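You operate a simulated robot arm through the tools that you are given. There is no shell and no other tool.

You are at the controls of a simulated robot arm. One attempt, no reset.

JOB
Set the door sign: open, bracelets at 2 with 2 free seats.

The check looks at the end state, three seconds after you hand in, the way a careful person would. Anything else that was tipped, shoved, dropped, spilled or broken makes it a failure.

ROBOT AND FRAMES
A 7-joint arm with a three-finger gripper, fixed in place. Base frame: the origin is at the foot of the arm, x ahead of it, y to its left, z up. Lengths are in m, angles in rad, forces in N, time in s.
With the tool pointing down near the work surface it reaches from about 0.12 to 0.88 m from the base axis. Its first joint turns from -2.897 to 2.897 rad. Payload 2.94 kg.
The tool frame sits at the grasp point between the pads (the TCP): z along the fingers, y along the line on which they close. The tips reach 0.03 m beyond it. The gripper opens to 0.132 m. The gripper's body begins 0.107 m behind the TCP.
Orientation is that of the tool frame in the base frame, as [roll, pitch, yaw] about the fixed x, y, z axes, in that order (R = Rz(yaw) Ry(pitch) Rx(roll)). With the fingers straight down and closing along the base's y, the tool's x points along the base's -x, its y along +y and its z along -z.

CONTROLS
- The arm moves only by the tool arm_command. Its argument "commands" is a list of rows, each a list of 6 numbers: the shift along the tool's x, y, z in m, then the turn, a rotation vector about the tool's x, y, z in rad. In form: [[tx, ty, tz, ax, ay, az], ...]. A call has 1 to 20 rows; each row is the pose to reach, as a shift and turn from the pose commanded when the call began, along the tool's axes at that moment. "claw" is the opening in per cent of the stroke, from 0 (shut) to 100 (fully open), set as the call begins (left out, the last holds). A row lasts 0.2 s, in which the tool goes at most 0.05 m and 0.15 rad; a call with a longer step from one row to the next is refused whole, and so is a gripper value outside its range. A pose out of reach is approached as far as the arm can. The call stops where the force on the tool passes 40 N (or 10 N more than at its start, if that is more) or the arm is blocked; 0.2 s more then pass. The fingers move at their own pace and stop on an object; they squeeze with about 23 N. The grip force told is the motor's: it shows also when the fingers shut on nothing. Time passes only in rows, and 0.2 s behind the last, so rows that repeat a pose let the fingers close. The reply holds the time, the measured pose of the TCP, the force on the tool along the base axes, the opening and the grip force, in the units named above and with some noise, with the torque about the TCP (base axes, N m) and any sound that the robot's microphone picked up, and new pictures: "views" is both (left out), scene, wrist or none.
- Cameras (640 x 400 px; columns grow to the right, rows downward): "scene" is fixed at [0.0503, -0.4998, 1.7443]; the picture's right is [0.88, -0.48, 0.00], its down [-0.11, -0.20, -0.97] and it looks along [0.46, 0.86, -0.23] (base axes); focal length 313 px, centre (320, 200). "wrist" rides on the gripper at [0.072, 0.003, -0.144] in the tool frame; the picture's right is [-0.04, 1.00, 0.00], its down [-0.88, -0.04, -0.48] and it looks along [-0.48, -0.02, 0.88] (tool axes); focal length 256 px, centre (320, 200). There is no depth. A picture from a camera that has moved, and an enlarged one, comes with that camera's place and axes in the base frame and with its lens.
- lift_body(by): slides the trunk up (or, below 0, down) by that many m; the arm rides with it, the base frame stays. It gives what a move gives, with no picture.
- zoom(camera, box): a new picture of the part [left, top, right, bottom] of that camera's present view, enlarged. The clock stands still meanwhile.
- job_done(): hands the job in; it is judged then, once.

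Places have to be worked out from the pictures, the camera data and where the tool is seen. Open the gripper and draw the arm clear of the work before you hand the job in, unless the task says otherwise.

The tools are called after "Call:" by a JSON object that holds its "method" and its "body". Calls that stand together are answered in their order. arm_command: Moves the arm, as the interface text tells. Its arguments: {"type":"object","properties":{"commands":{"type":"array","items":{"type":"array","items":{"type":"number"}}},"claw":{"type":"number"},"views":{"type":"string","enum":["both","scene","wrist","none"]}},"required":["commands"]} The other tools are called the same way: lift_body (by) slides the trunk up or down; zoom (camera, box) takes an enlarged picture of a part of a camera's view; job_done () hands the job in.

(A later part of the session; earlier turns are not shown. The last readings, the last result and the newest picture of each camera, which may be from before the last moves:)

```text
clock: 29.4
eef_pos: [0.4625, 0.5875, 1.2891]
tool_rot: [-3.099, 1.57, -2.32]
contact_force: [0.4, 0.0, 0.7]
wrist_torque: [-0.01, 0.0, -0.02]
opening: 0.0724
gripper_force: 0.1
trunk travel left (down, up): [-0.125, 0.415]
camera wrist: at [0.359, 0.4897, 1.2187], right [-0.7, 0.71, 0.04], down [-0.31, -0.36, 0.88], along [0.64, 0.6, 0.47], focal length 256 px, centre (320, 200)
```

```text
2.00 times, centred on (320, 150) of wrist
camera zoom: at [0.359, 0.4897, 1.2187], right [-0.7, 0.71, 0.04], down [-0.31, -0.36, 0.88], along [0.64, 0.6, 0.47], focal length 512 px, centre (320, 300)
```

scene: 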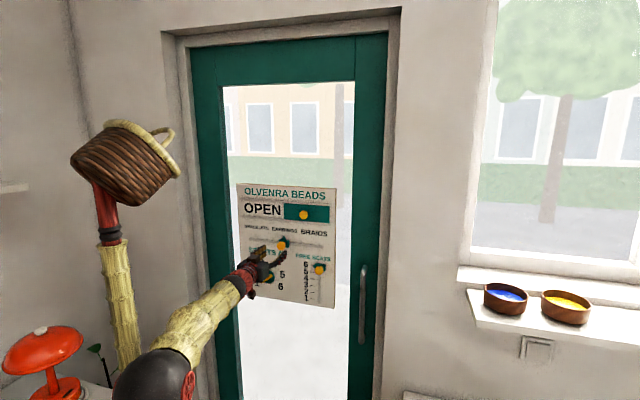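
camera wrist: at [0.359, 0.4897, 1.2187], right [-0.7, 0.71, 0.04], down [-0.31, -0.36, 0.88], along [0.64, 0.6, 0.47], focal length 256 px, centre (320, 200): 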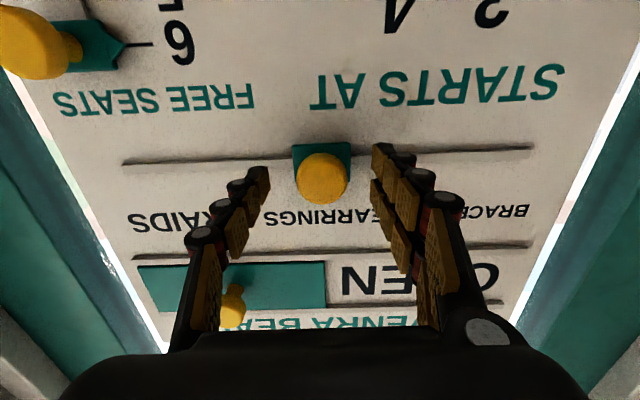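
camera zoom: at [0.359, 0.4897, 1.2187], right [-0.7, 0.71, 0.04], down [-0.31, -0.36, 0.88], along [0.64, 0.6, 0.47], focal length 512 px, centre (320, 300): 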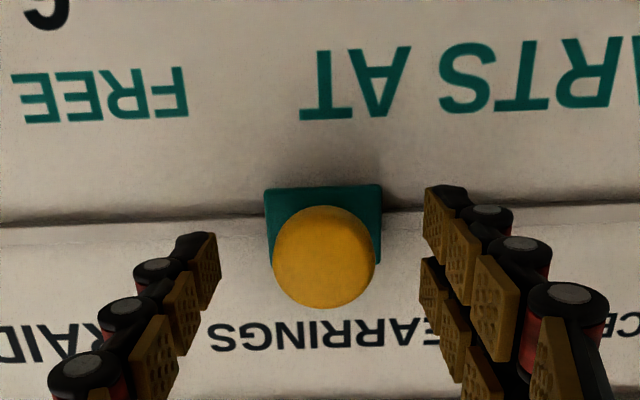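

Aligned. I'll grip and slide toward BRACELETS (tool +y) by 0.11 m.

Call:
{"method": "arm_command", "body": {"commands": [[0, 0, 0, 0, 0, 0], [0, 0, 0, 0, 0, 0], [0, 0, 0, 0, 0, 0], [0, 0, 0, 0, 0, 0], [0, 0.01, 0, 0, 0, 0], [0, 0.025, 0, 0, 0, 0], [0, 0.04, 0, 0, 0, 0], [0, 0.055, 0, 0, 0, 0], [0, 0.07, 0, 0, 0, 0], [0, 0.085, 0, 0, 0, 0], [0, 0.1, 0, 0, 0, 0], [0, 0.11, 0, 0, 0, 0], [0, 0.11, 0, 0, 0, 0]], "claw": 15}}

Call:
{"method": "zoom", "body": {"camera": "scene", "box": [220, 200, 350, 280]}}

Call:
{"method": "zoom", "body": {"camera": "wrist", "box": [170, 100, 470, 300]}}

```text
clock: 32.2
eef_pos: [0.3848, 0.6672, 1.2875]
tool_rot: [-2.882, 1.567, -2.105]
contact_force: [-6.6, -6.0, -5.0]
wrist_torque: [-0.15, 0.03, 0.0]
opening: 0.0316
gripper_force: 44.8
trunk travel left (down, up): [-0.125, 0.415]
camera wrist: at [0.2806, 0.568, 1.2188], right [-0.7, 0.71, 0.04], down [-0.31, -0.36, 0.88], along [0.64, 0.6, 0.47], focal length 256 px, centre (320, 200)
```

scene: 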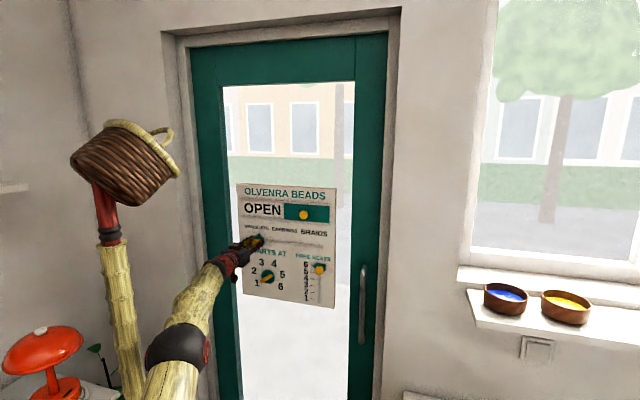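
wrist: 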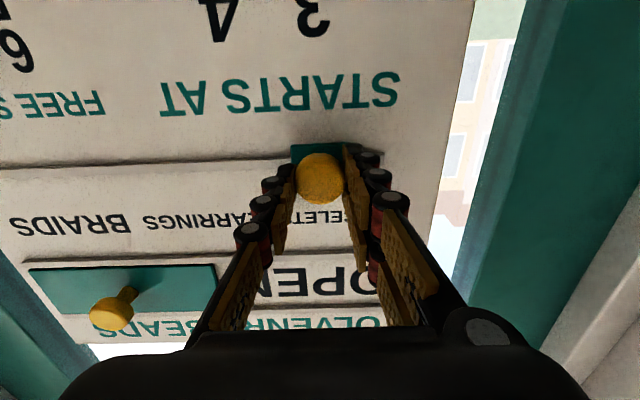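

```text
4.92 times, centred on (285, 240) of scene
camera zoom: at [0.0503, -0.4998, 1.7443], right [0.88, -0.48, 0.0], down [-0.11, -0.2, -0.97], along [0.46, 0.86, -0.23], focal length 1543 px, centre (492, 3)
```

zoom: 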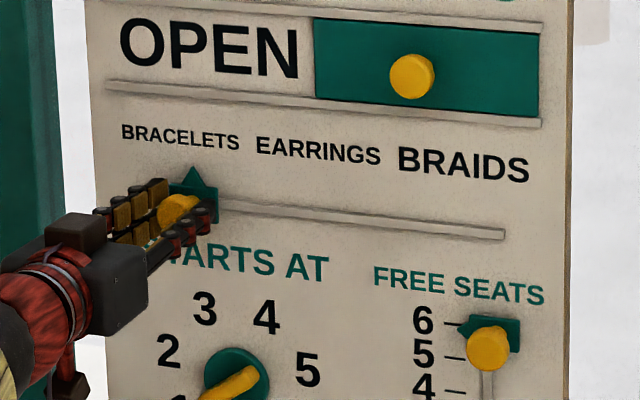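

```text
2.00 times, centred on (320, 200) of wrist
camera zoom: at [0.2806, 0.568, 1.2188], right [-0.7, 0.71, 0.04], down [-0.31, -0.36, 0.88], along [0.64, 0.6, 0.47], focal length 512 px, centre (320, 200)
```

zoom: 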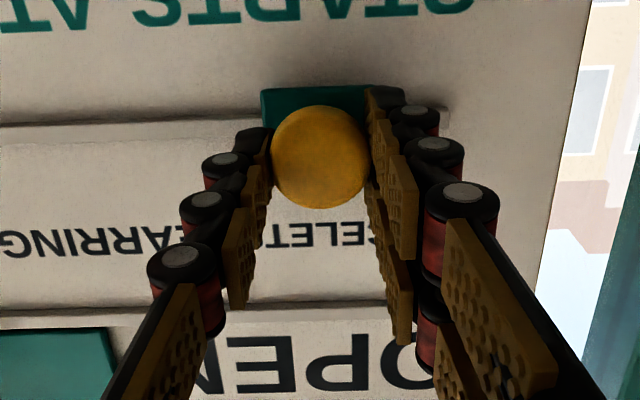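

The pointer tip is still about 14 mm short of the middle of BRACELETS, so I'll move it a little further.

Call:
{"method": "arm_command", "body": {"commands": [[0, 0.004, 0, 0, 0, 0], [0, 0.008, 0, 0, 0, 0], [0, 0.012, 0, 0, 0, 0], [0, 0.014, 0, 0, 0, 0], [0, 0.014, 0, 0, 0, 0]], "views": "none"}}

Call:
{"method": "zoom", "body": {"camera": "scene", "box": [220, 200, 350, 280]}}

```text
clock: 33.4
eef_pos: [0.3747, 0.6769, 1.2891]
tool_rot: [-2.801, 1.567, -2.025]
contact_force: [-9.0, -6.5, -10.1]
wrist_torque: [-0.18, 0.05, 0.05]
opening: 0.0318
gripper_force: 45.1
trunk travel left (down, up): [-0.125, 0.415]
```

```text
4.92 times, centred on (285, 240) of scene
camera zoom: at [0.0503, -0.4998, 1.7443], right [0.88, -0.48, 0.0], down [-0.11, -0.2, -0.97], along [0.46, 0.86, -0.23], focal length 1543 px, centre (492, 3)
```

zoom: 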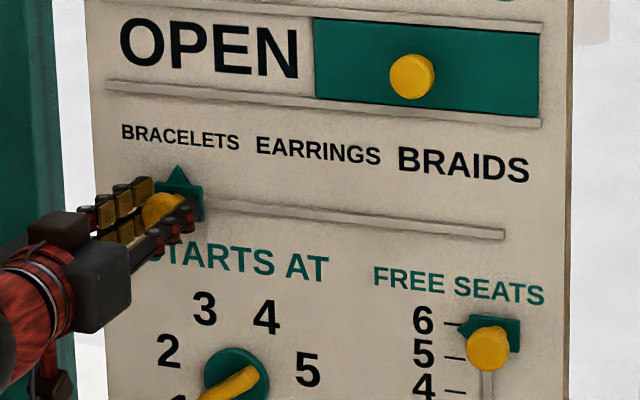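

The pointer is now centred under BRACELETS. I'll release without moving, then back out.

Call:
{"method": "arm_command", "body": {"commands": [[0, 0, 0, 0, 0, 0], [0, 0, 0, 0, 0, 0], [0, 0, 0, 0, 0, 0], [0, 0, 0, 0, 0, 0], [0, 0, -0.02, 0, 0, 0], [0, 0, -0.05, 0, 0, 0], [0, 0, -0.08, 0, 0, 0], [0, 0, -0.08, 0, 0, 0]], "claw": 55}}

Call:
{"method": "zoom", "body": {"camera": "scene", "box": [220, 200, 350, 310]}}

Call:
{"method": "zoom", "body": {"camera": "wrist", "box": [100, 0, 500, 250]}}

```text
clock: 35.2
eef_pos: [0.3184, 0.6186, 1.2901]
tool_rot: [-3.137, 1.569, -2.361]
contact_force: [-0.2, -0.2, 0.7]
wrist_torque: [0.0, 0.06, 0.01]
opening: 0.0726
gripper_force: 0.1
trunk travel left (down, up): [-0.125, 0.415]
camera wrist: at [0.2148, 0.5209, 1.2192], right [-0.7, 0.71, 0.04], down [-0.31, -0.36, 0.88], along [0.64, 0.6, 0.47], focal length 256 px, centre (320, 200)
```

scene: 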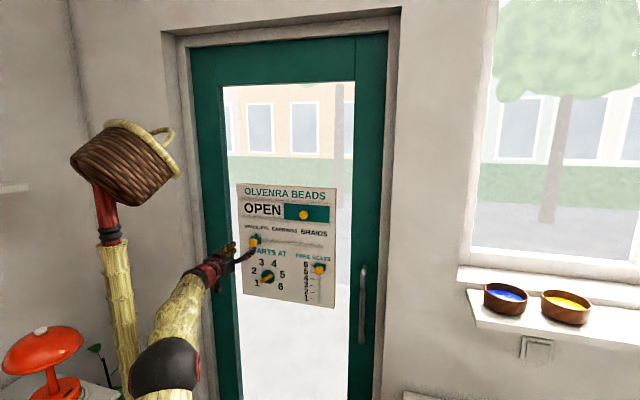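
wrist: 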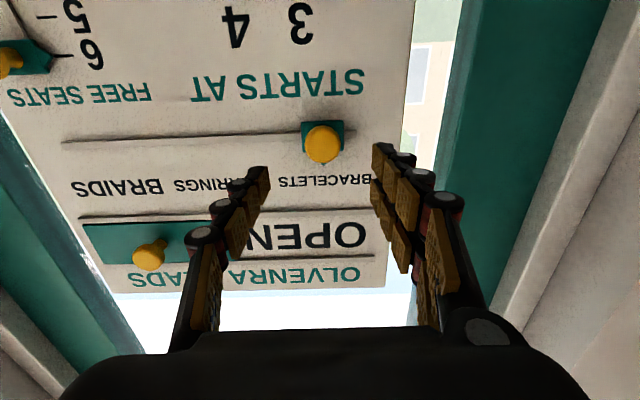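

```text
3.64 times, centred on (285, 255) of scene
camera zoom: at [0.0503, -0.4998, 1.7443], right [0.88, -0.48, 0.0], down [-0.11, -0.2, -0.97], along [0.46, 0.86, -0.23], focal length 1140 px, centre (447, 0)
```

zoom: 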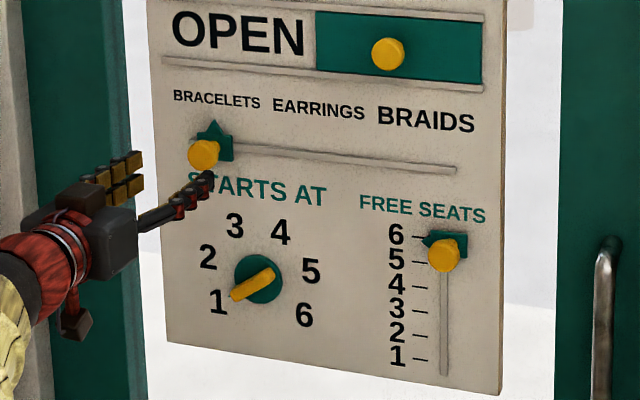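

```text
1.60 times, centred on (300, 125) of wrist
camera zoom: at [0.2148, 0.5209, 1.2192], right [-0.7, 0.71, 0.04], down [-0.31, -0.36, 0.88], along [0.64, 0.6, 0.47], focal length 410 px, centre (352, 320)
```

zoom: 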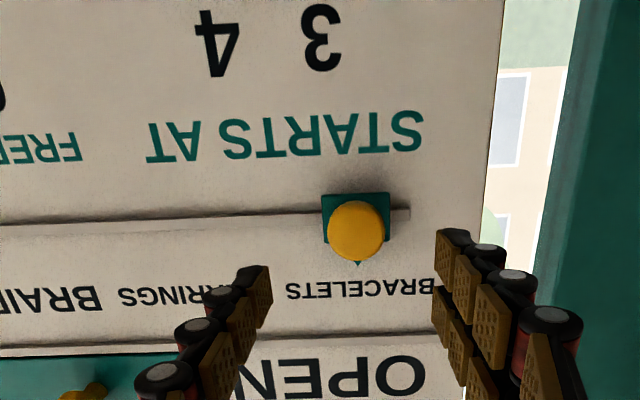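

BRACELETS is set. Fitting the numerals puts the dial centre at y'≈0.172, z≈1.13, with marks at ±25°, ±75° and ±125°, so going from 1 to 2 is a 50° clockwise turn. I'll lower the trunk and move in front of the dial for a close look.

Call:
{"method": "lift_body", "body": {"by": -0.12}}

Call:
{"method": "arm_command", "body": {"commands": [[0.02, -0.02, 0, 0, 0, 0], [0.04, -0.041, 0, 0, 0, 0], [0.04, -0.041, 0, 0, 0, 0]]}}

Call:
{"method": "zoom", "body": {"camera": "wrist", "box": [220, 60, 420, 210]}}

Call:
{"method": "zoom", "body": {"camera": "scene", "box": [240, 240, 300, 300]}}

```text
clock: 36.7
eef_pos: [0.3189, 0.6198, 1.1705]
tool_rot: [3.071, 1.569, -2.434]
contact_force: [0.4, 0.1, 1.4]
wrist_torque: [0.01, 0.0, -0.04]
opening: 0.0727
gripper_force: 0.0
trunk travel left (down, up): [-0.005, 0.535]
```

```text
clock: 37.5
eef_pos: [0.3464, 0.5908, 1.1289]
tool_rot: [-2.993, 1.569, -2.214]
contact_force: [0.1, -0.3, -0.6]
wrist_torque: [0.0, -0.04, -0.02]
opening: 0.0728
gripper_force: 0.1
trunk travel left (down, up): [-0.005, 0.535]
camera wrist: at [0.2434, 0.492, 1.0587], right [-0.7, 0.71, 0.04], down [-0.31, -0.36, 0.88], along [0.64, 0.6, 0.47], focal length 256 px, centre (320, 200)
```

scene: 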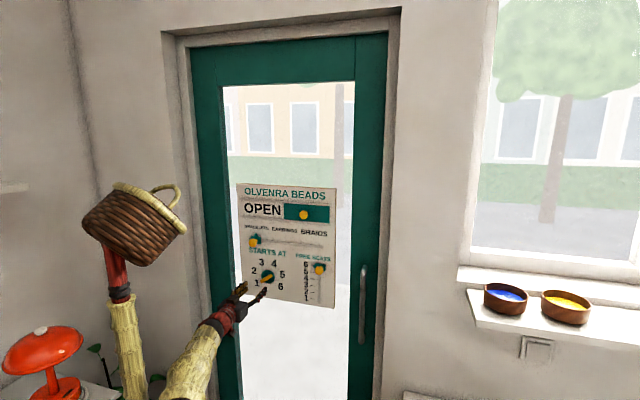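
wrist: 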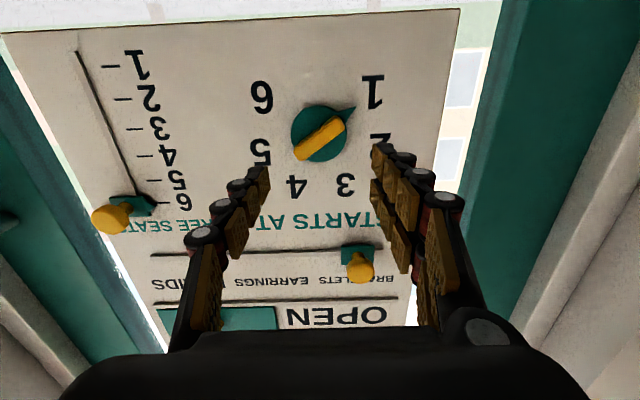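

```text
2.67 times, centred on (320, 135) of wrist
camera zoom: at [0.2434, 0.492, 1.0587], right [-0.7, 0.71, 0.04], down [-0.31, -0.36, 0.88], along [0.64, 0.6, 0.47], focal length 683 px, centre (320, 373)
```

zoom: 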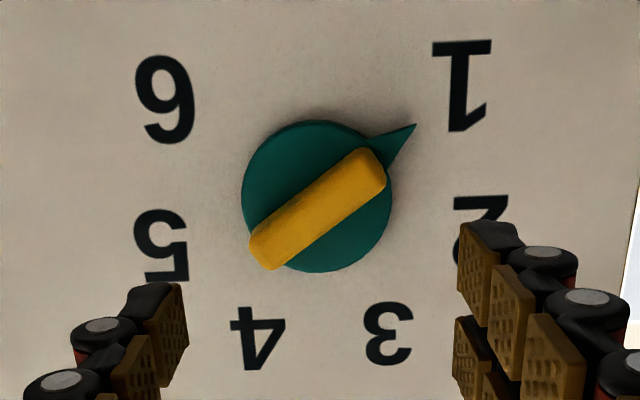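

```text
6.67 times, centred on (270, 270) of scene
camera zoom: at [0.0503, -0.4998, 1.7443], right [0.88, -0.48, 0.0], down [-0.11, -0.2, -0.97], along [0.46, 0.86, -0.23], focal length 2090 px, centre (653, -267)
```

zoom: 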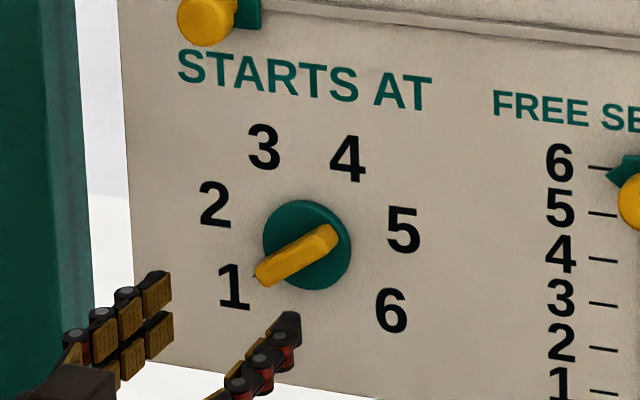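

The dial has a green tip pointing at 1 and a symmetric yellow handle bar. I'll roll the tool +55° so the fingers close across the bar.

Call:
{"method": "arm_command", "body": {"commands": [[0.001, 0, 0, 0, 0, 0.137], [0.002, 0, 0, 0, 0, 0.274], [0.003, 0, 0, 0, 0, 0.411], [0.004, 0, 0, 0, 0, 0.548], [0.005, 0, 0, 0, 0, 0.685], [0.005, 0, 0, 0, 0, 0.822], [0.005, 0, 0, 0, 0, 0.96], [0.005, 0, 0, 0, 0, 0.96]], "claw": 45}}

Call:
{"method": "zoom", "body": {"camera": "wrist", "box": [220, 60, 420, 210]}}

```text
clock: 39.3
eef_pos: [0.3408, 0.5925, 1.1399]
tool_rot: [1.589, 0.616, 2.352]
contact_force: [0.6, 1.1, 0.4]
wrist_torque: [-0.02, -0.01, 0.0]
opening: 0.0595
gripper_force: 0.0
out of reach, approached as far as the arm can: row 7, 8
trunk travel left (down, up): [-0.005, 0.535]
camera wrist: at [0.1964, 0.5361, 1.1049], right [-0.37, 0.4, 0.84], down [0.18, -0.86, 0.48], along [0.91, 0.33, 0.24], focal length 256 px, centre (320, 200)
```

scene: 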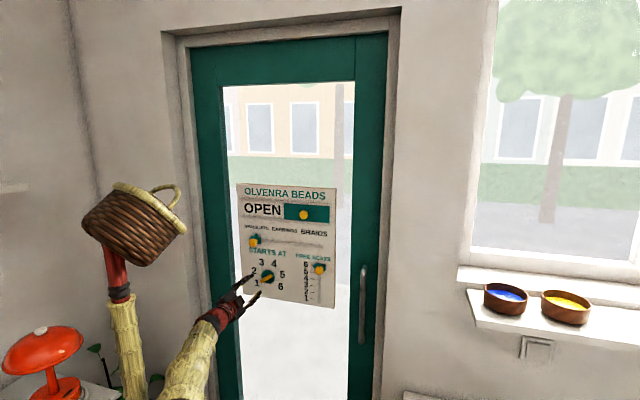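
wrist: 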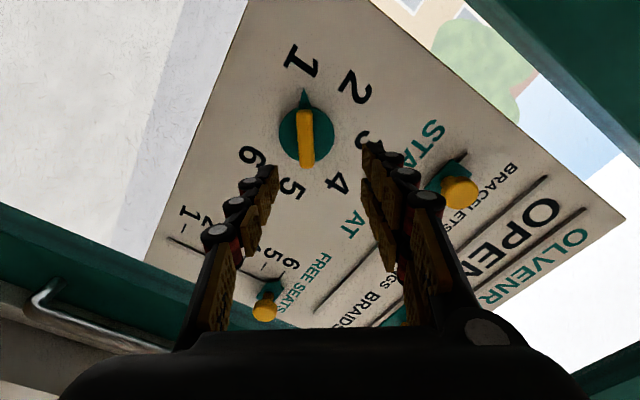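

```text
2.67 times, centred on (320, 135) of wrist
camera zoom: at [0.1964, 0.5361, 1.1049], right [-0.37, 0.4, 0.84], down [0.18, -0.86, 0.48], along [0.91, 0.33, 0.24], focal length 683 px, centre (320, 373)
```

zoom: 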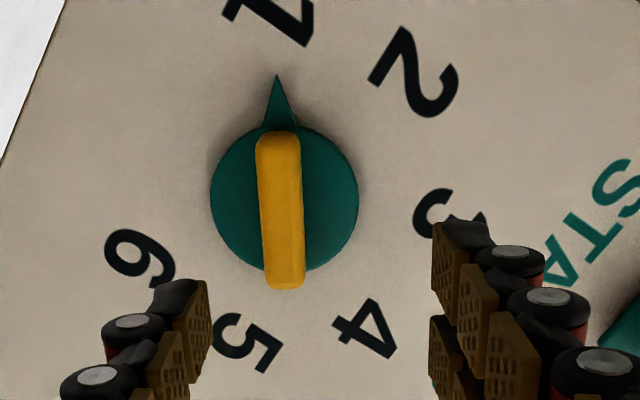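

The last joint is at its limit on this side. The bar is symmetric, so I'll use the opposite grip by rolling back 180° the other way.

Call:
{"method": "arm_command", "body": {"commands": [[0, 0, 0, 0, 0, -0.14], [0, 0, 0, 0, 0, -0.28], [0, 0, 0, 0, 0, -0.42], [0, 0, 0, 0, 0, -0.56], [0, 0, 0, 0, 0, -0.7], [0, 0, 0, 0, 0, -0.84], [0, 0, 0, 0, 0, -0.98], [0, 0, 0, 0, 0, -1.12], [0, 0, 0, 0, 0, -1.26], [0, 0, 0, 0, 0, -1.4], [0, 0, 0, 0, 0, -1.54], [0, 0, 0, 0, 0, -1.54]]}}

```text
clock: 41.9
eef_pos: [0.3419, 0.5925, 1.1398]
tool_rot: [-1.574, 0.99, -0.798]
contact_force: [0.6, 0.2, -0.5]
wrist_torque: [0.0, -0.01, 0.0]
opening: 0.0595
gripper_force: 0.0
trunk travel left (down, up): [-0.005, 0.535]
camera wrist: at [0.2661, 0.4658, 1.0803], right [-0.6, 0.61, -0.51], down [-0.65, -0.01, 0.76], along [0.46, 0.79, 0.41], focal length 256 px, centre (320, 200)
```

scene: 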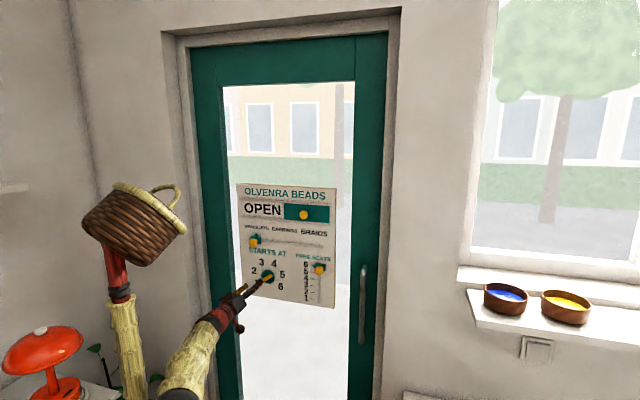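
wrist: 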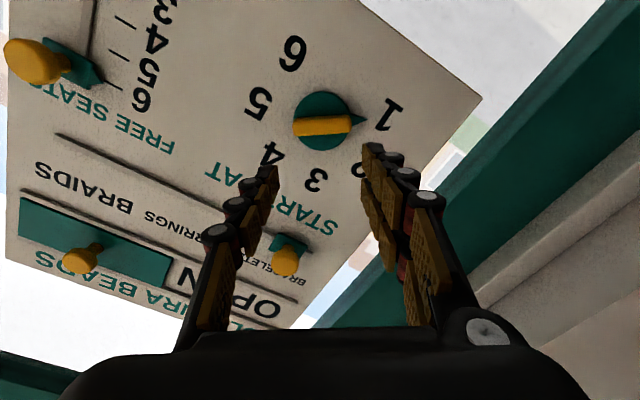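

The pose is back within reach at a roll of about −33°. I'll continue to −125.6°, recentring on the dial as I go.

Call:
{"method": "arm_command", "body": {"commands": [[0.004, 0.001, 0, 0, 0, -0.1343], [0.008, 0.002, 0, 0, 0, -0.2686], [0.012, 0.003, 0, 0, 0, -0.4029], [0.0161, 0.0046, 0, 0, 0, -0.5372], [0.0161, 0.0046, 0, 0, 0, -0.6715], [0.0161, 0.0046, 0, 0, 0, -0.8058], [0.0161, 0.0046, 0, 0, 0, -0.9401], [0.0161, 0.0046, 0, 0, 0, -1.0744], [0.0161, 0.0046, 0, 0, 0, -1.2087], [0.0161, 0.0046, 0, 0, 0, -1.343], [0.0161, 0.0046, 0, 0, 0, -1.4773], [0.0161, 0.0046, 0, 0, 0, -1.611], [0.0161, 0.0046, 0, 0, 0, -1.611]]}}

Call:
{"method": "zoom", "body": {"camera": "wrist", "box": [220, 60, 420, 210]}}

```text
clock: 44.7
eef_pos: [0.3449, 0.5902, 1.1233]
tool_rot: [-1.574, -0.622, -0.793]
contact_force: [-0.5, -0.4, -0.1]
wrist_torque: [-0.02, 0.0, -0.02]
opening: 0.0591
gripper_force: 0.1
trunk travel left (down, up): [-0.005, 0.535]
camera wrist: at [0.2864, 0.4454, 1.1655], right [0.38, -0.39, -0.84], down [-0.86, 0.19, -0.48], along [0.35, 0.9, -0.26], focal length 256 px, centre (320, 200)
```

scene: 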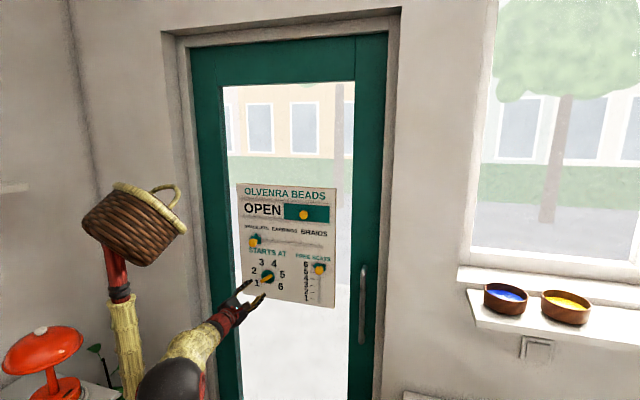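
wrist: 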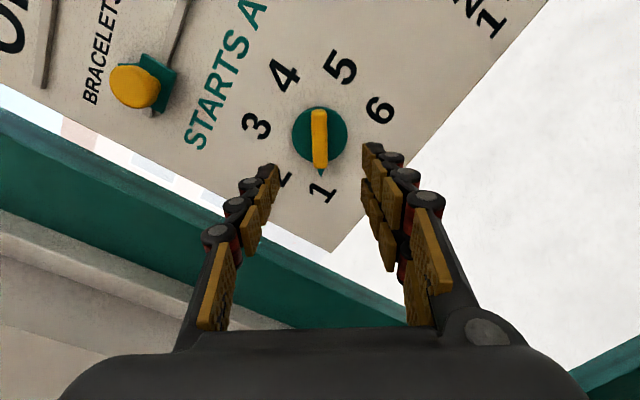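

```text
2.67 times, centred on (320, 135) of wrist
camera zoom: at [0.2864, 0.4454, 1.1655], right [0.38, -0.39, -0.84], down [-0.86, 0.19, -0.48], along [0.35, 0.9, -0.26], focal length 683 px, centre (320, 373)
```

zoom: 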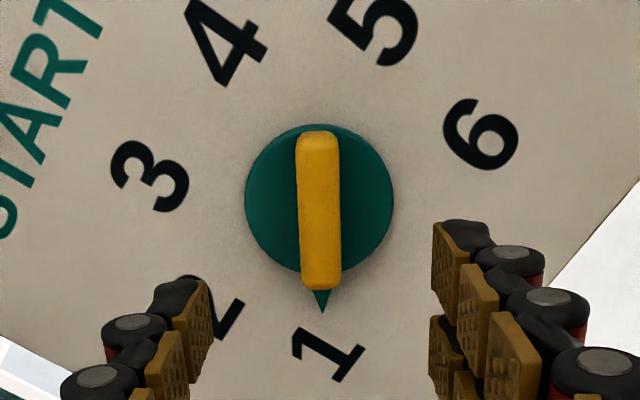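

The bar is now vertical in the camera view. Reconciling the views puts the dial centre at z≈1.126, y'≈0.172. I'll move in 0.075 m and check.

Call:
{"method": "arm_command", "body": {"commands": [[0.003, -0.0015, 0.025, 0, 0, 0], [0.003, -0.0015, 0.05, 0, 0, 0], [0.003, -0.0015, 0.075, 0, 0, 0], [0.003, -0.0015, 0.075, 0, 0, 0]], "views": "wrist"}}

Call:
{"method": "zoom", "body": {"camera": "wrist", "box": [220, 80, 420, 230]}}

Call:
{"method": "zoom", "body": {"camera": "scene", "box": [220, 220, 340, 310]}}

```text
clock: 45.7
eef_pos: [0.399, 0.6412, 1.1261]
tool_rot: [-1.573, -0.62, -0.793]
contact_force: [0.1, 0.3, 0.3]
wrist_torque: [0.0, 0.0, 0.0]
opening: 0.0596
gripper_force: 0.1
trunk travel left (down, up): [-0.005, 0.535]
camera wrist: at [0.3405, 0.4971, 1.1682], right [0.38, -0.39, -0.84], down [-0.86, 0.19, -0.48], along [0.35, 0.9, -0.26], focal length 256 px, centre (320, 200)
```

wrist: 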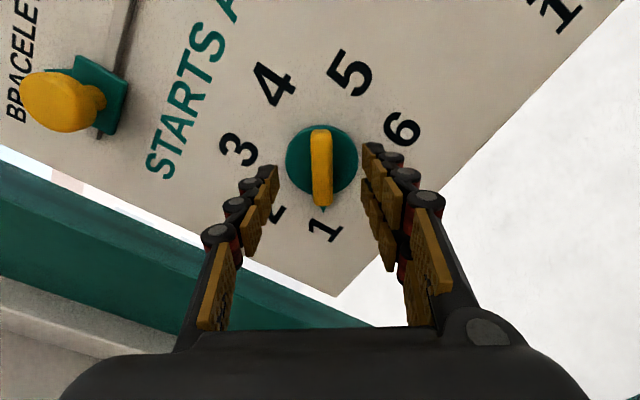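

```text
2.67 times, centred on (320, 155) of wrist
camera zoom: at [0.3405, 0.4971, 1.1682], right [0.38, -0.39, -0.84], down [-0.86, 0.19, -0.48], along [0.35, 0.9, -0.26], focal length 683 px, centre (320, 320)
```

zoom: 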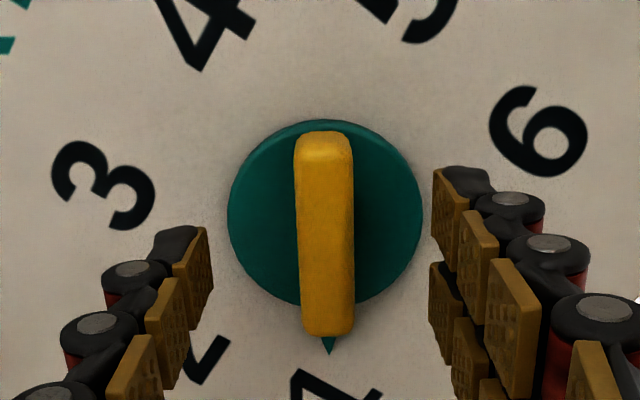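

```text
4.44 times, centred on (280, 265) of scene
camera zoom: at [0.0503, -0.4998, 1.7443], right [0.88, -0.48, 0.0], down [-0.11, -0.2, -0.97], along [0.46, 0.86, -0.23], focal length 1393 px, centre (498, -89)
```

zoom: 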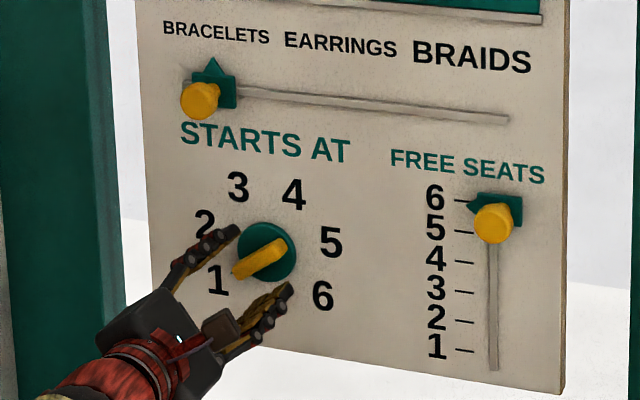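

Comparing the two ranges gives the disc face at n≈0.792 and the bar front at n≈0.776. I'll move in another 19 mm so the tips overlap the bar without touching the disc, then close.

Call:
{"method": "arm_command", "body": {"commands": [[0, 0.001, 0.007, 0, 0, 0], [0, 0.0015, 0.014, 0, 0, 0], [0, 0.0015, 0.019, 0, 0, 0], [0, 0.0015, 0.019, 0, 0, 0]], "views": "wrist"}}

Call:
{"method": "zoom", "body": {"camera": "wrist", "box": [220, 80, 420, 230]}}

```text
clock: 46.7
eef_pos: [0.414, 0.6538, 1.1257]
tool_rot: [-1.573, -0.622, -0.792]
contact_force: [0.0, 0.3, 0.6]
wrist_torque: [-0.02, 0.03, 0.01]
opening: 0.0594
gripper_force: 0.0
trunk travel left (down, up): [-0.005, 0.535]
camera wrist: at [0.3548, 0.5098, 1.1672], right [0.38, -0.39, -0.84], down [-0.86, 0.19, -0.48], along [0.35, 0.9, -0.26], focal length 256 px, centre (320, 200)
```

wrist: 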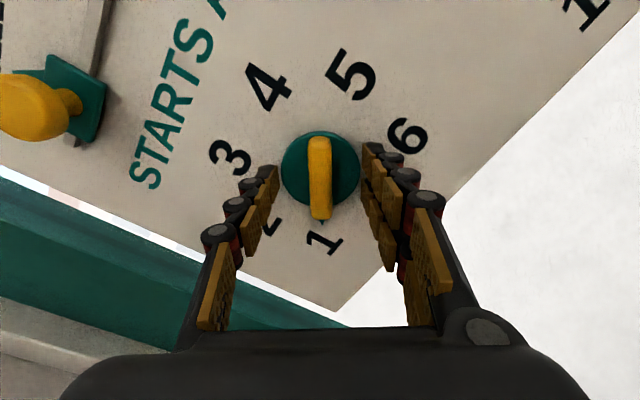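

```text
2.67 times, centred on (320, 155) of wrist
camera zoom: at [0.3548, 0.5098, 1.1672], right [0.38, -0.39, -0.84], down [-0.86, 0.19, -0.48], along [0.35, 0.9, -0.26], focal length 683 px, centre (320, 320)
```

zoom: 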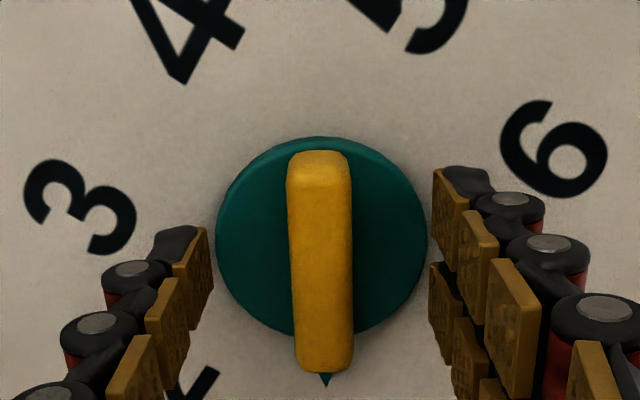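

The fingers straddle the bar with no contact. Closing now.

Call:
{"method": "arm_command", "body": {"commands": [[0, 0, 0, 0, 0, 0], [0, 0, 0, 0, 0, 0], [0, 0, 0, 0, 0, 0], [0, 0, 0, 0, 0, 0], [0, 0, 0, 0, 0, 0]], "claw": 2, "views": "wrist"}}

Call:
{"method": "zoom", "body": {"camera": "wrist", "box": [220, 80, 420, 230]}}

```text
clock: 47.9
eef_pos: [0.4138, 0.6536, 1.1262]
tool_rot: [-1.574, -0.619, -0.793]
contact_force: [1.9, -1.4, -1.3]
wrist_torque: [0.31, 0.19, -0.05]
opening: 0.0158
gripper_force: 34.7
trunk travel left (down, up): [-0.005, 0.535]
camera wrist: at [0.3549, 0.5097, 1.1669], right [0.38, -0.39, -0.84], down [-0.86, 0.19, -0.48], along [0.35, 0.9, -0.26], focal length 256 px, centre (320, 200)
```

wrist: 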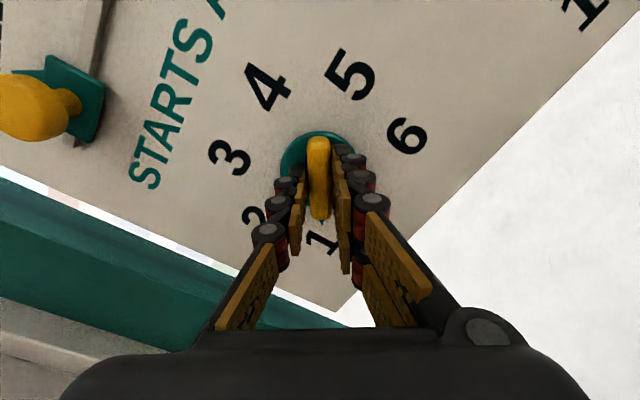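

```text
2.67 times, centred on (320, 155) of wrist
camera zoom: at [0.3549, 0.5097, 1.1669], right [0.38, -0.39, -0.84], down [-0.86, 0.19, -0.48], along [0.35, 0.9, -0.26], focal length 683 px, centre (320, 320)
```

zoom: 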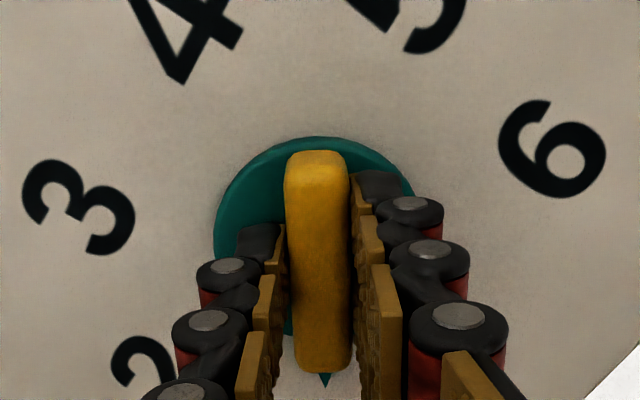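

Gripped at 16 mm. I'll rotate clockwise by 50° (+0.873 rad about the tool axis).

Call:
{"method": "arm_command", "body": {"commands": [[0, 0, 0, 0, 0, 0.1], [0, 0, 0, 0, 0, 0.2], [0, 0, 0, 0, 0, 0.3], [0, 0, 0, 0, 0, 0.4], [0, 0, 0, 0, 0, 0.5], [0, 0, 0, 0, 0, 0.6], [0, 0, 0, 0, 0, 0.7], [0, 0, 0, 0, 0, 0.8], [0, 0, 0, 0, 0, 0.873], [0, 0, 0, 0, 0, 0.873]]}}

Call:
{"method": "zoom", "body": {"camera": "wrist", "box": [220, 80, 420, 230]}}

Call:
{"method": "zoom", "body": {"camera": "scene", "box": [240, 240, 300, 300]}}

```text
clock: 50.1
eef_pos: [0.4135, 0.6531, 1.1248]
tool_rot: [-1.575, 0.254, -0.795]
contact_force: [-4.3, -5.8, -8.0]
wrist_torque: [-0.21, 0.15, -0.16]
opening: 0.0157
gripper_force: 41.5
trunk travel left (down, up): [-0.005, 0.535]
camera wrist: at [0.3609, 0.5035, 1.1058], right [-0.21, 0.21, -0.96], down [-0.93, 0.27, 0.26], along [0.31, 0.94, 0.14], focal length 256 px, centre (320, 200)
```

scene: 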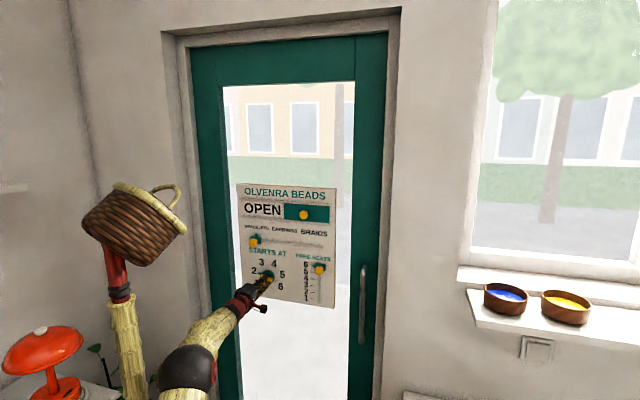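
wrist: 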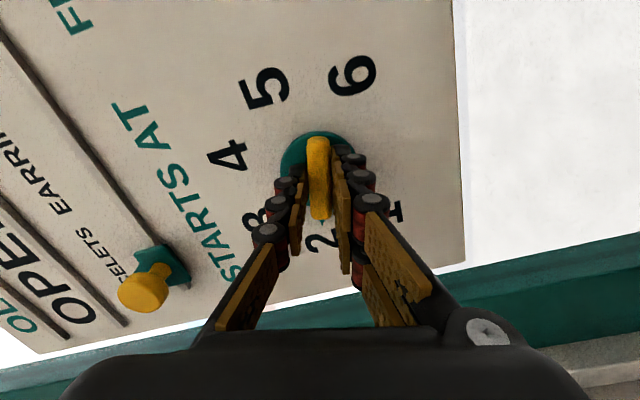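

```text
2.67 times, centred on (320, 155) of wrist
camera zoom: at [0.3609, 0.5035, 1.1058], right [-0.21, 0.21, -0.96], down [-0.93, 0.27, 0.26], along [0.31, 0.94, 0.14], focal length 683 px, centre (320, 320)
```

zoom: 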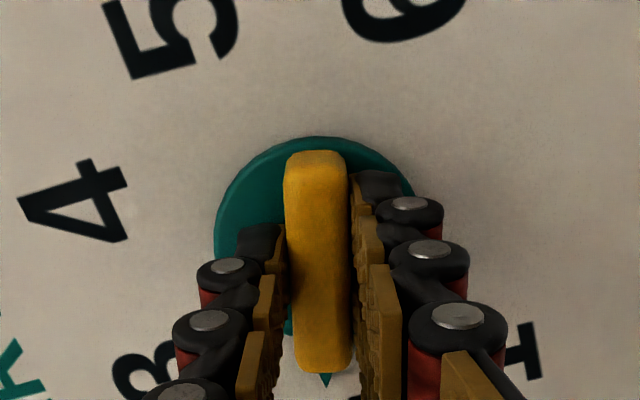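

```text
6.67 times, centred on (270, 270) of scene
camera zoom: at [0.0503, -0.4998, 1.7443], right [0.88, -0.48, 0.0], down [-0.11, -0.2, -0.97], along [0.46, 0.86, -0.23], focal length 2090 px, centre (653, -267)
```

zoom: 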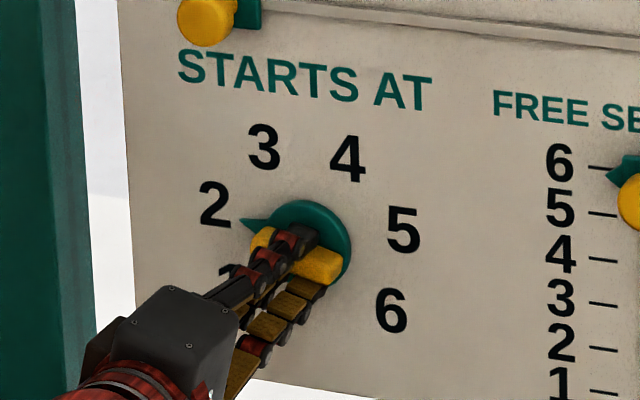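

In the wrist view the pointer lines up with the 2 just as it did with the 1 before the turn. I'll release and back out.

Call:
{"method": "arm_command", "body": {"commands": [[0, 0, 0, 0, 0, 0], [0, 0, 0, 0, 0, 0], [0, 0, 0, 0, 0, 0], [0, 0, 0, 0, 0, 0], [0, 0, -0.02, 0, 0, 0], [0, 0, -0.05, 0, 0, 0], [0, 0, -0.08, 0, 0, 0], [0, 0, -0.1, 0, 0, 0], [0, 0, -0.1, 0, 0, 0]], "claw": 45}}

Call:
{"method": "zoom", "body": {"camera": "wrist", "box": [220, 60, 420, 210]}}

Call:
{"method": "zoom", "body": {"camera": "scene", "box": [240, 240, 340, 310]}}

```text
clock: 52.1
eef_pos: [0.3431, 0.5842, 1.1251]
tool_rot: [-1.573, 0.254, -0.795]
contact_force: [0.5, 0.6, 0.8]
wrist_torque: [0.0, 0.03, 0.0]
opening: 0.0594
gripper_force: 0.1
trunk travel left (down, up): [-0.005, 0.535]
camera wrist: at [0.29, 0.4342, 1.1063], right [-0.21, 0.21, -0.96], down [-0.93, 0.27, 0.26], along [0.31, 0.94, 0.14], focal length 256 px, centre (320, 200)
```

scene: 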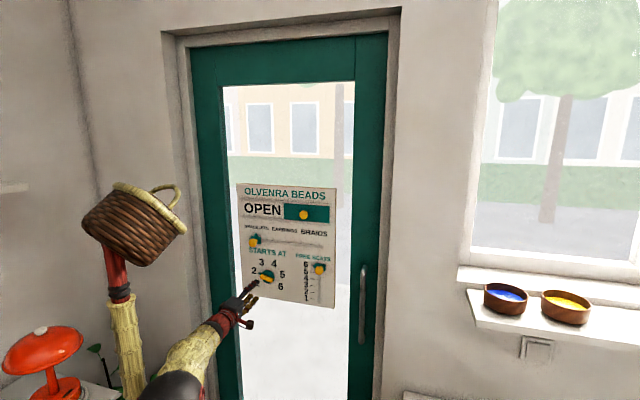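
wrist: 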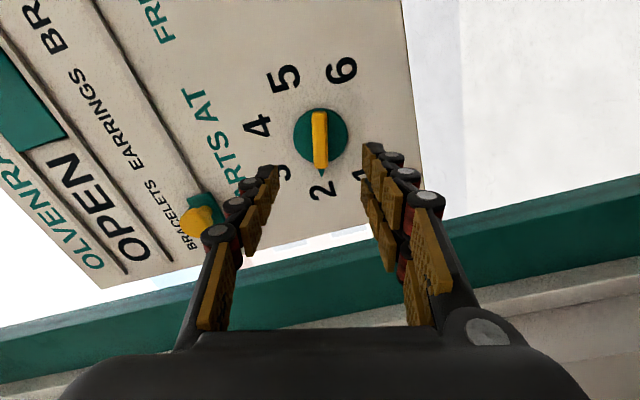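

```text
2.67 times, centred on (320, 135) of wrist
camera zoom: at [0.29, 0.4342, 1.1063], right [-0.21, 0.21, -0.96], down [-0.93, 0.27, 0.26], along [0.31, 0.94, 0.14], focal length 683 px, centre (320, 373)
```

zoom: 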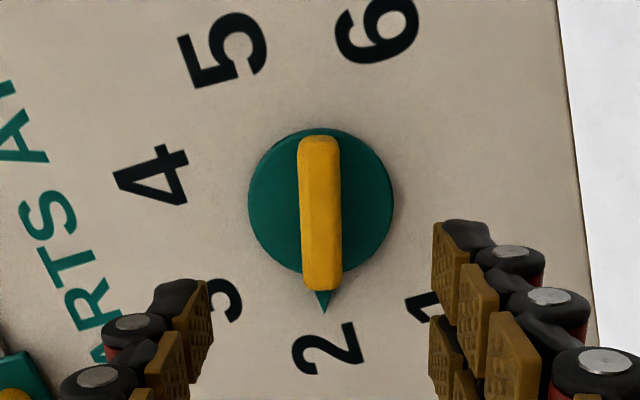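

```text
5.71 times, centred on (290, 275) of scene
camera zoom: at [0.0503, -0.4998, 1.7443], right [0.88, -0.48, 0.0], down [-0.11, -0.2, -0.97], along [0.46, 0.86, -0.23], focal length 1791 px, centre (491, -229)
```

zoom: 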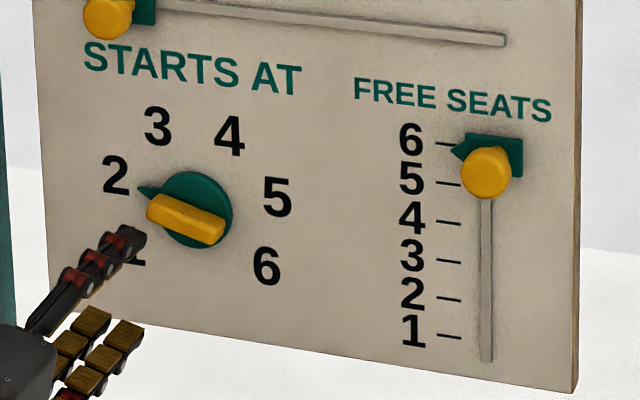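

The dial reads 2. The seats slider's ticks are 0.030 m apart, so going from 6 to 2 is 0.12 m down. Its knob is at about y'≈−0.06, z≈1.20. I'll roll the tool so the fingers close vertically and move in front of it.

Call:
{"method": "arm_command", "body": {"commands": [[0.0343, -0.0221, 0, 0, 0, -0.042], [0.0686, -0.0442, 0, 0, 0, -0.084], [0.1029, -0.0663, 0, 0, 0, -0.126], [0.1372, -0.0884, 0, 0, 0, -0.168], [0.1715, -0.1105, 0, 0, 0, -0.21], [0.2058, -0.1326, 0, 0, 0, -0.253], [0.2058, -0.1326, 0, 0, 0, -0.253]], "claw": 55}}

Call:
{"method": "zoom", "body": {"camera": "wrist", "box": [220, 60, 420, 210]}}

```text
clock: 53.7
eef_pos: [0.4875, 0.432, 1.1949]
tool_rot: [-1.614, 0.009, -0.836]
contact_force: [-0.4, -0.1, 0.9]
wrist_torque: [-0.03, -0.01, -0.03]
opening: 0.0729
gripper_force: 0.0
out of reach, approached as far as the arm can: row 5, 6
trunk travel left (down, up): [-0.005, 0.535]
camera wrist: at [0.4319, 0.2834, 1.1999], right [-0.07, 0.01, -1.0], down [-0.94, 0.33, 0.06], along [0.33, 0.94, -0.01], focal length 256 px, centre (320, 200)
```

scene: 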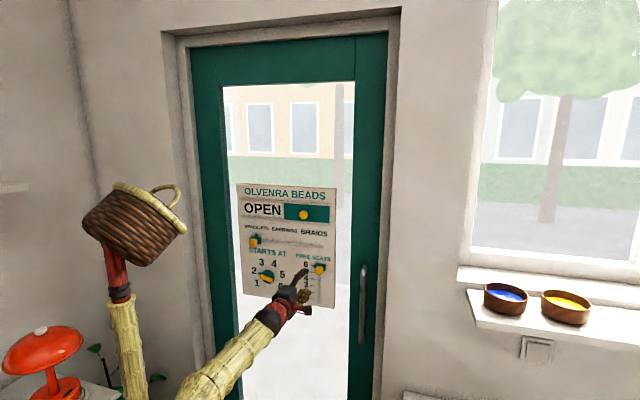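
wrist: 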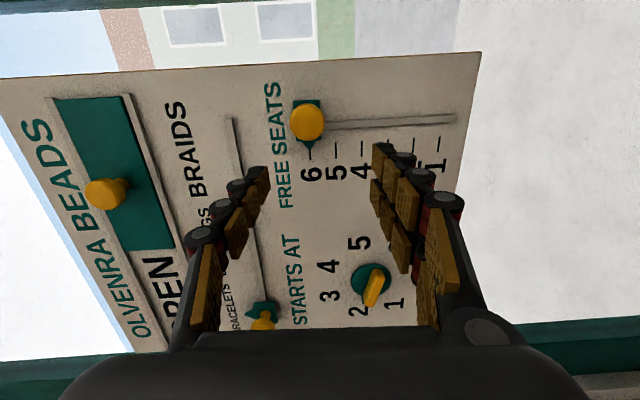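

```text
2.67 times, centred on (320, 135) of wrist
camera zoom: at [0.4319, 0.2834, 1.1999], right [-0.07, 0.01, -1.0], down [-0.94, 0.33, 0.06], along [0.33, 0.94, -0.01], focal length 683 px, centre (320, 373)
```

zoom: 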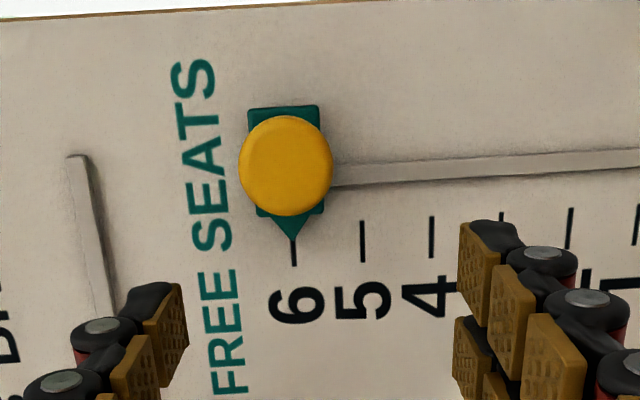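

The pose fell slightly short, because a horizontal tool at this low, right-hand spot puts the wrist pitch at its limit again. I'll roll back to the original finger orientation and then tilt the tool about 30° downward, which should free the wrist. First the roll, in place and clear of the board.

Call:
{"method": "arm_command", "body": {"commands": [[0, 0, -0.005, 0, 0, 0.14], [0, 0, -0.01, 0, 0, 0.28], [0, 0, -0.01, 0, 0, 0.42], [0, 0, -0.01, 0, 0, 0.56], [0, 0, -0.01, 0, 0, 0.7], [0, 0, -0.01, 0, 0, 0.84], [0, 0, -0.01, 0, 0, 0.98], [0, 0, -0.01, 0, 0, 1.12], [0, 0, -0.01, 0, 0, 1.26], [0, 0, -0.01, 0, 0, 1.4], [0, 0, -0.01, 0, 0, 1.54], [0, 0, -0.01, 0, 0, 1.57], [0, 0, -0.01, 0, 0, 1.57]]}}

```text
clock: 56.5
eef_pos: [0.4328, 0.38, 1.1959]
tool_rot: [-3.011, 1.534, -2.257]
contact_force: [0.2, 0.5, 0.5]
wrist_torque: [0.0, 0.0, -0.01]
opening: 0.0727
gripper_force: 0.1
out of reach, approached as far as the arm can: row 1, 2, 3, 4, 5, 6, 7, 8, 9, 10, 11, 12
trunk travel left (down, up): [-0.005, 0.535]
camera wrist: at [0.3257, 0.2827, 1.1306], right [-0.68, 0.73, 0.04], down [-0.3, -0.33, 0.9], along [0.67, 0.6, 0.44], focal length 256 px, centre (320, 200)
```

scene: 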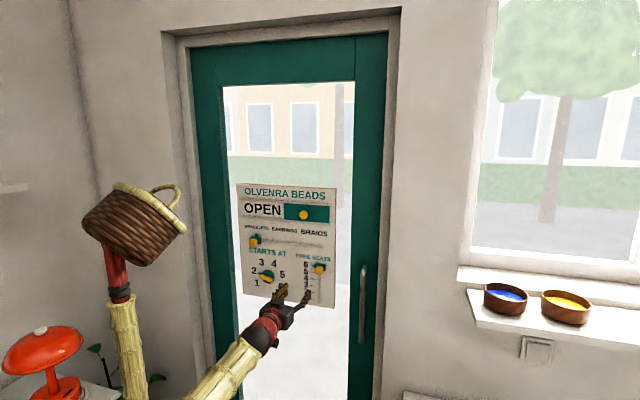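
wrist: 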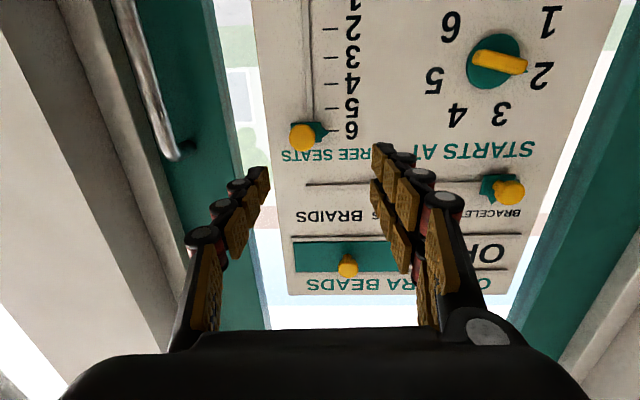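

The roll is done, though the arm drifted back a bit at its limit. Now I'll tilt the tool down by about 0.5 rad while keeping clear of the board.

Call:
{"method": "arm_command", "body": {"commands": [[0, 0, 0.01, -0.006, 0.1, 0], [0, 0, 0.02, -0.012, 0.2, 0], [0, 0, 0.03, -0.019, 0.3, 0], [0, 0, 0.04, -0.025, 0.4, 0], [0, 0, 0.05, -0.031, 0.48, 0], [0, 0, 0.05, -0.031, 0.48, 0]]}}

```text
clock: 57.9
eef_pos: [0.5383, 0.4487, 1.1977]
tool_rot: [3.127, 1.082, -2.349]
contact_force: [0.9, 1.5, -0.4]
wrist_torque: [0.02, 0.07, 0.07]
opening: 0.0718
gripper_force: 0.1
trunk travel left (down, up): [-0.005, 0.535]
camera wrist: at [0.4255, 0.3345, 1.2031], right [-0.71, 0.71, 0.05], down [0.03, -0.04, 1.0], along [0.71, 0.71, 0.01], focal length 256 px, centre (320, 200)
```

scene: 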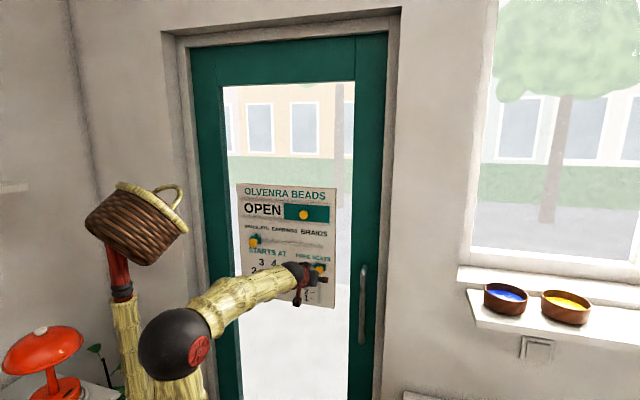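
wrist: 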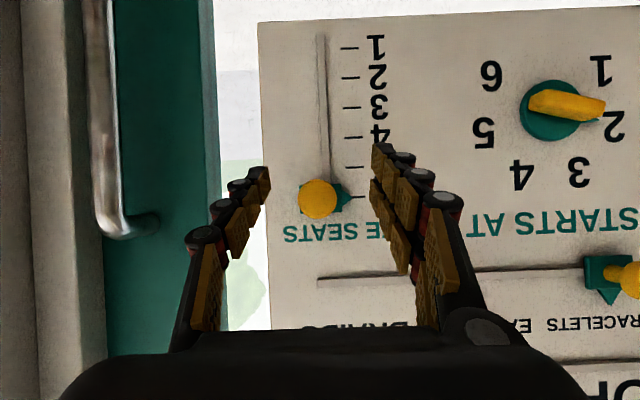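

With the tilt, the arm reaches fine and the camera looks squarely at the slider. The seats knob is at y'≈−0.066, z≈1.205, n≈0.757. I'll move in with the fingers on either side of it.

Call:
{"method": "arm_command", "body": {"commands": [[-0.012, -0.001, 0.008, 0, 0, 0], [-0.022, -0.002, 0.016, 0, 0, 0], [-0.03, -0.0026, 0.024, 0, 0, 0], [-0.0371, -0.0026, 0.0308, 0, 0, 0], [-0.0371, -0.0026, 0.0308, 0, 0, 0]]}}

Call:
{"method": "zoom", "body": {"camera": "wrist", "box": [200, 50, 440, 250]}}

Call:
{"method": "zoom", "body": {"camera": "scene", "box": [270, 240, 350, 310]}}

```text
clock: 59.1
eef_pos: [0.5669, 0.4762, 1.2218]
tool_rot: [3.129, 1.088, -2.346]
contact_force: [-0.4, 0.0, -1.2]
wrist_torque: [0.03, 0.02, 0.0]
opening: 0.0726
gripper_force: 0.1
trunk travel left (down, up): [-0.005, 0.535]
camera wrist: at [0.455, 0.3629, 1.2256], right [-0.71, 0.71, 0.04], down [0.02, -0.04, 1.0], along [0.71, 0.71, 0.01], focal length 256 px, centre (320, 200)
```

scene: 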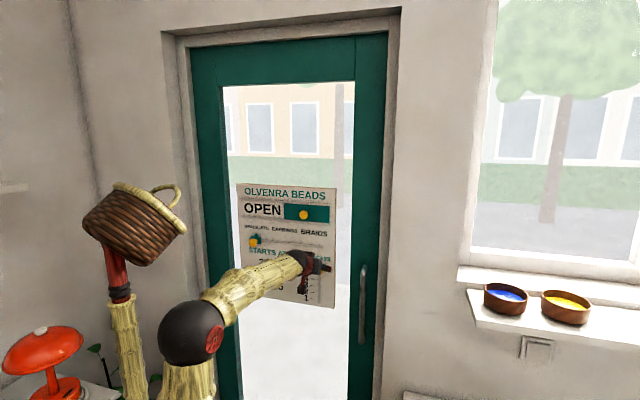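
wrist: 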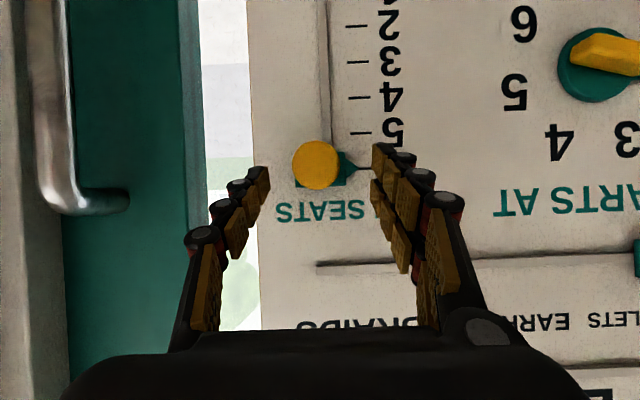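

```text
2.00 times, centred on (320, 150) of wrist
camera zoom: at [0.455, 0.3629, 1.2256], right [-0.71, 0.71, 0.04], down [0.02, -0.04, 1.0], along [0.71, 0.71, 0.01], focal length 512 px, centre (320, 300)
```

zoom: 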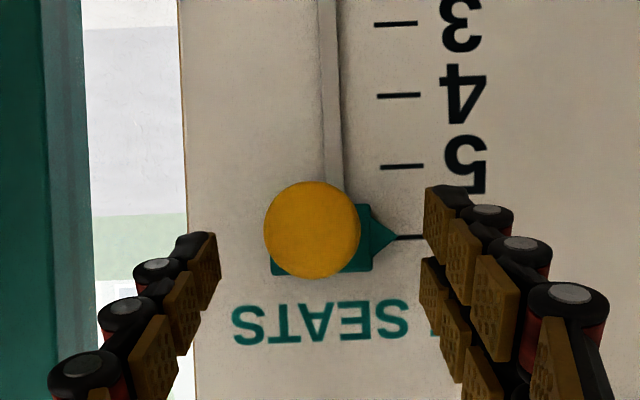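

```text
5.71 times, centred on (310, 275) of scene
camera zoom: at [0.0503, -0.4998, 1.7443], right [0.88, -0.48, 0.0], down [-0.11, -0.2, -0.97], along [0.46, 0.86, -0.23], focal length 1791 px, centre (377, -229)
```

zoom: 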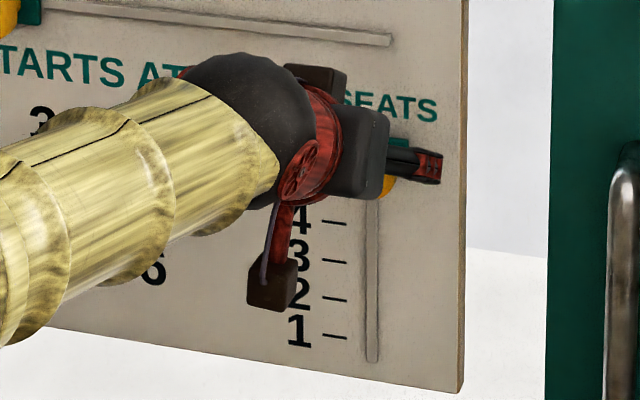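

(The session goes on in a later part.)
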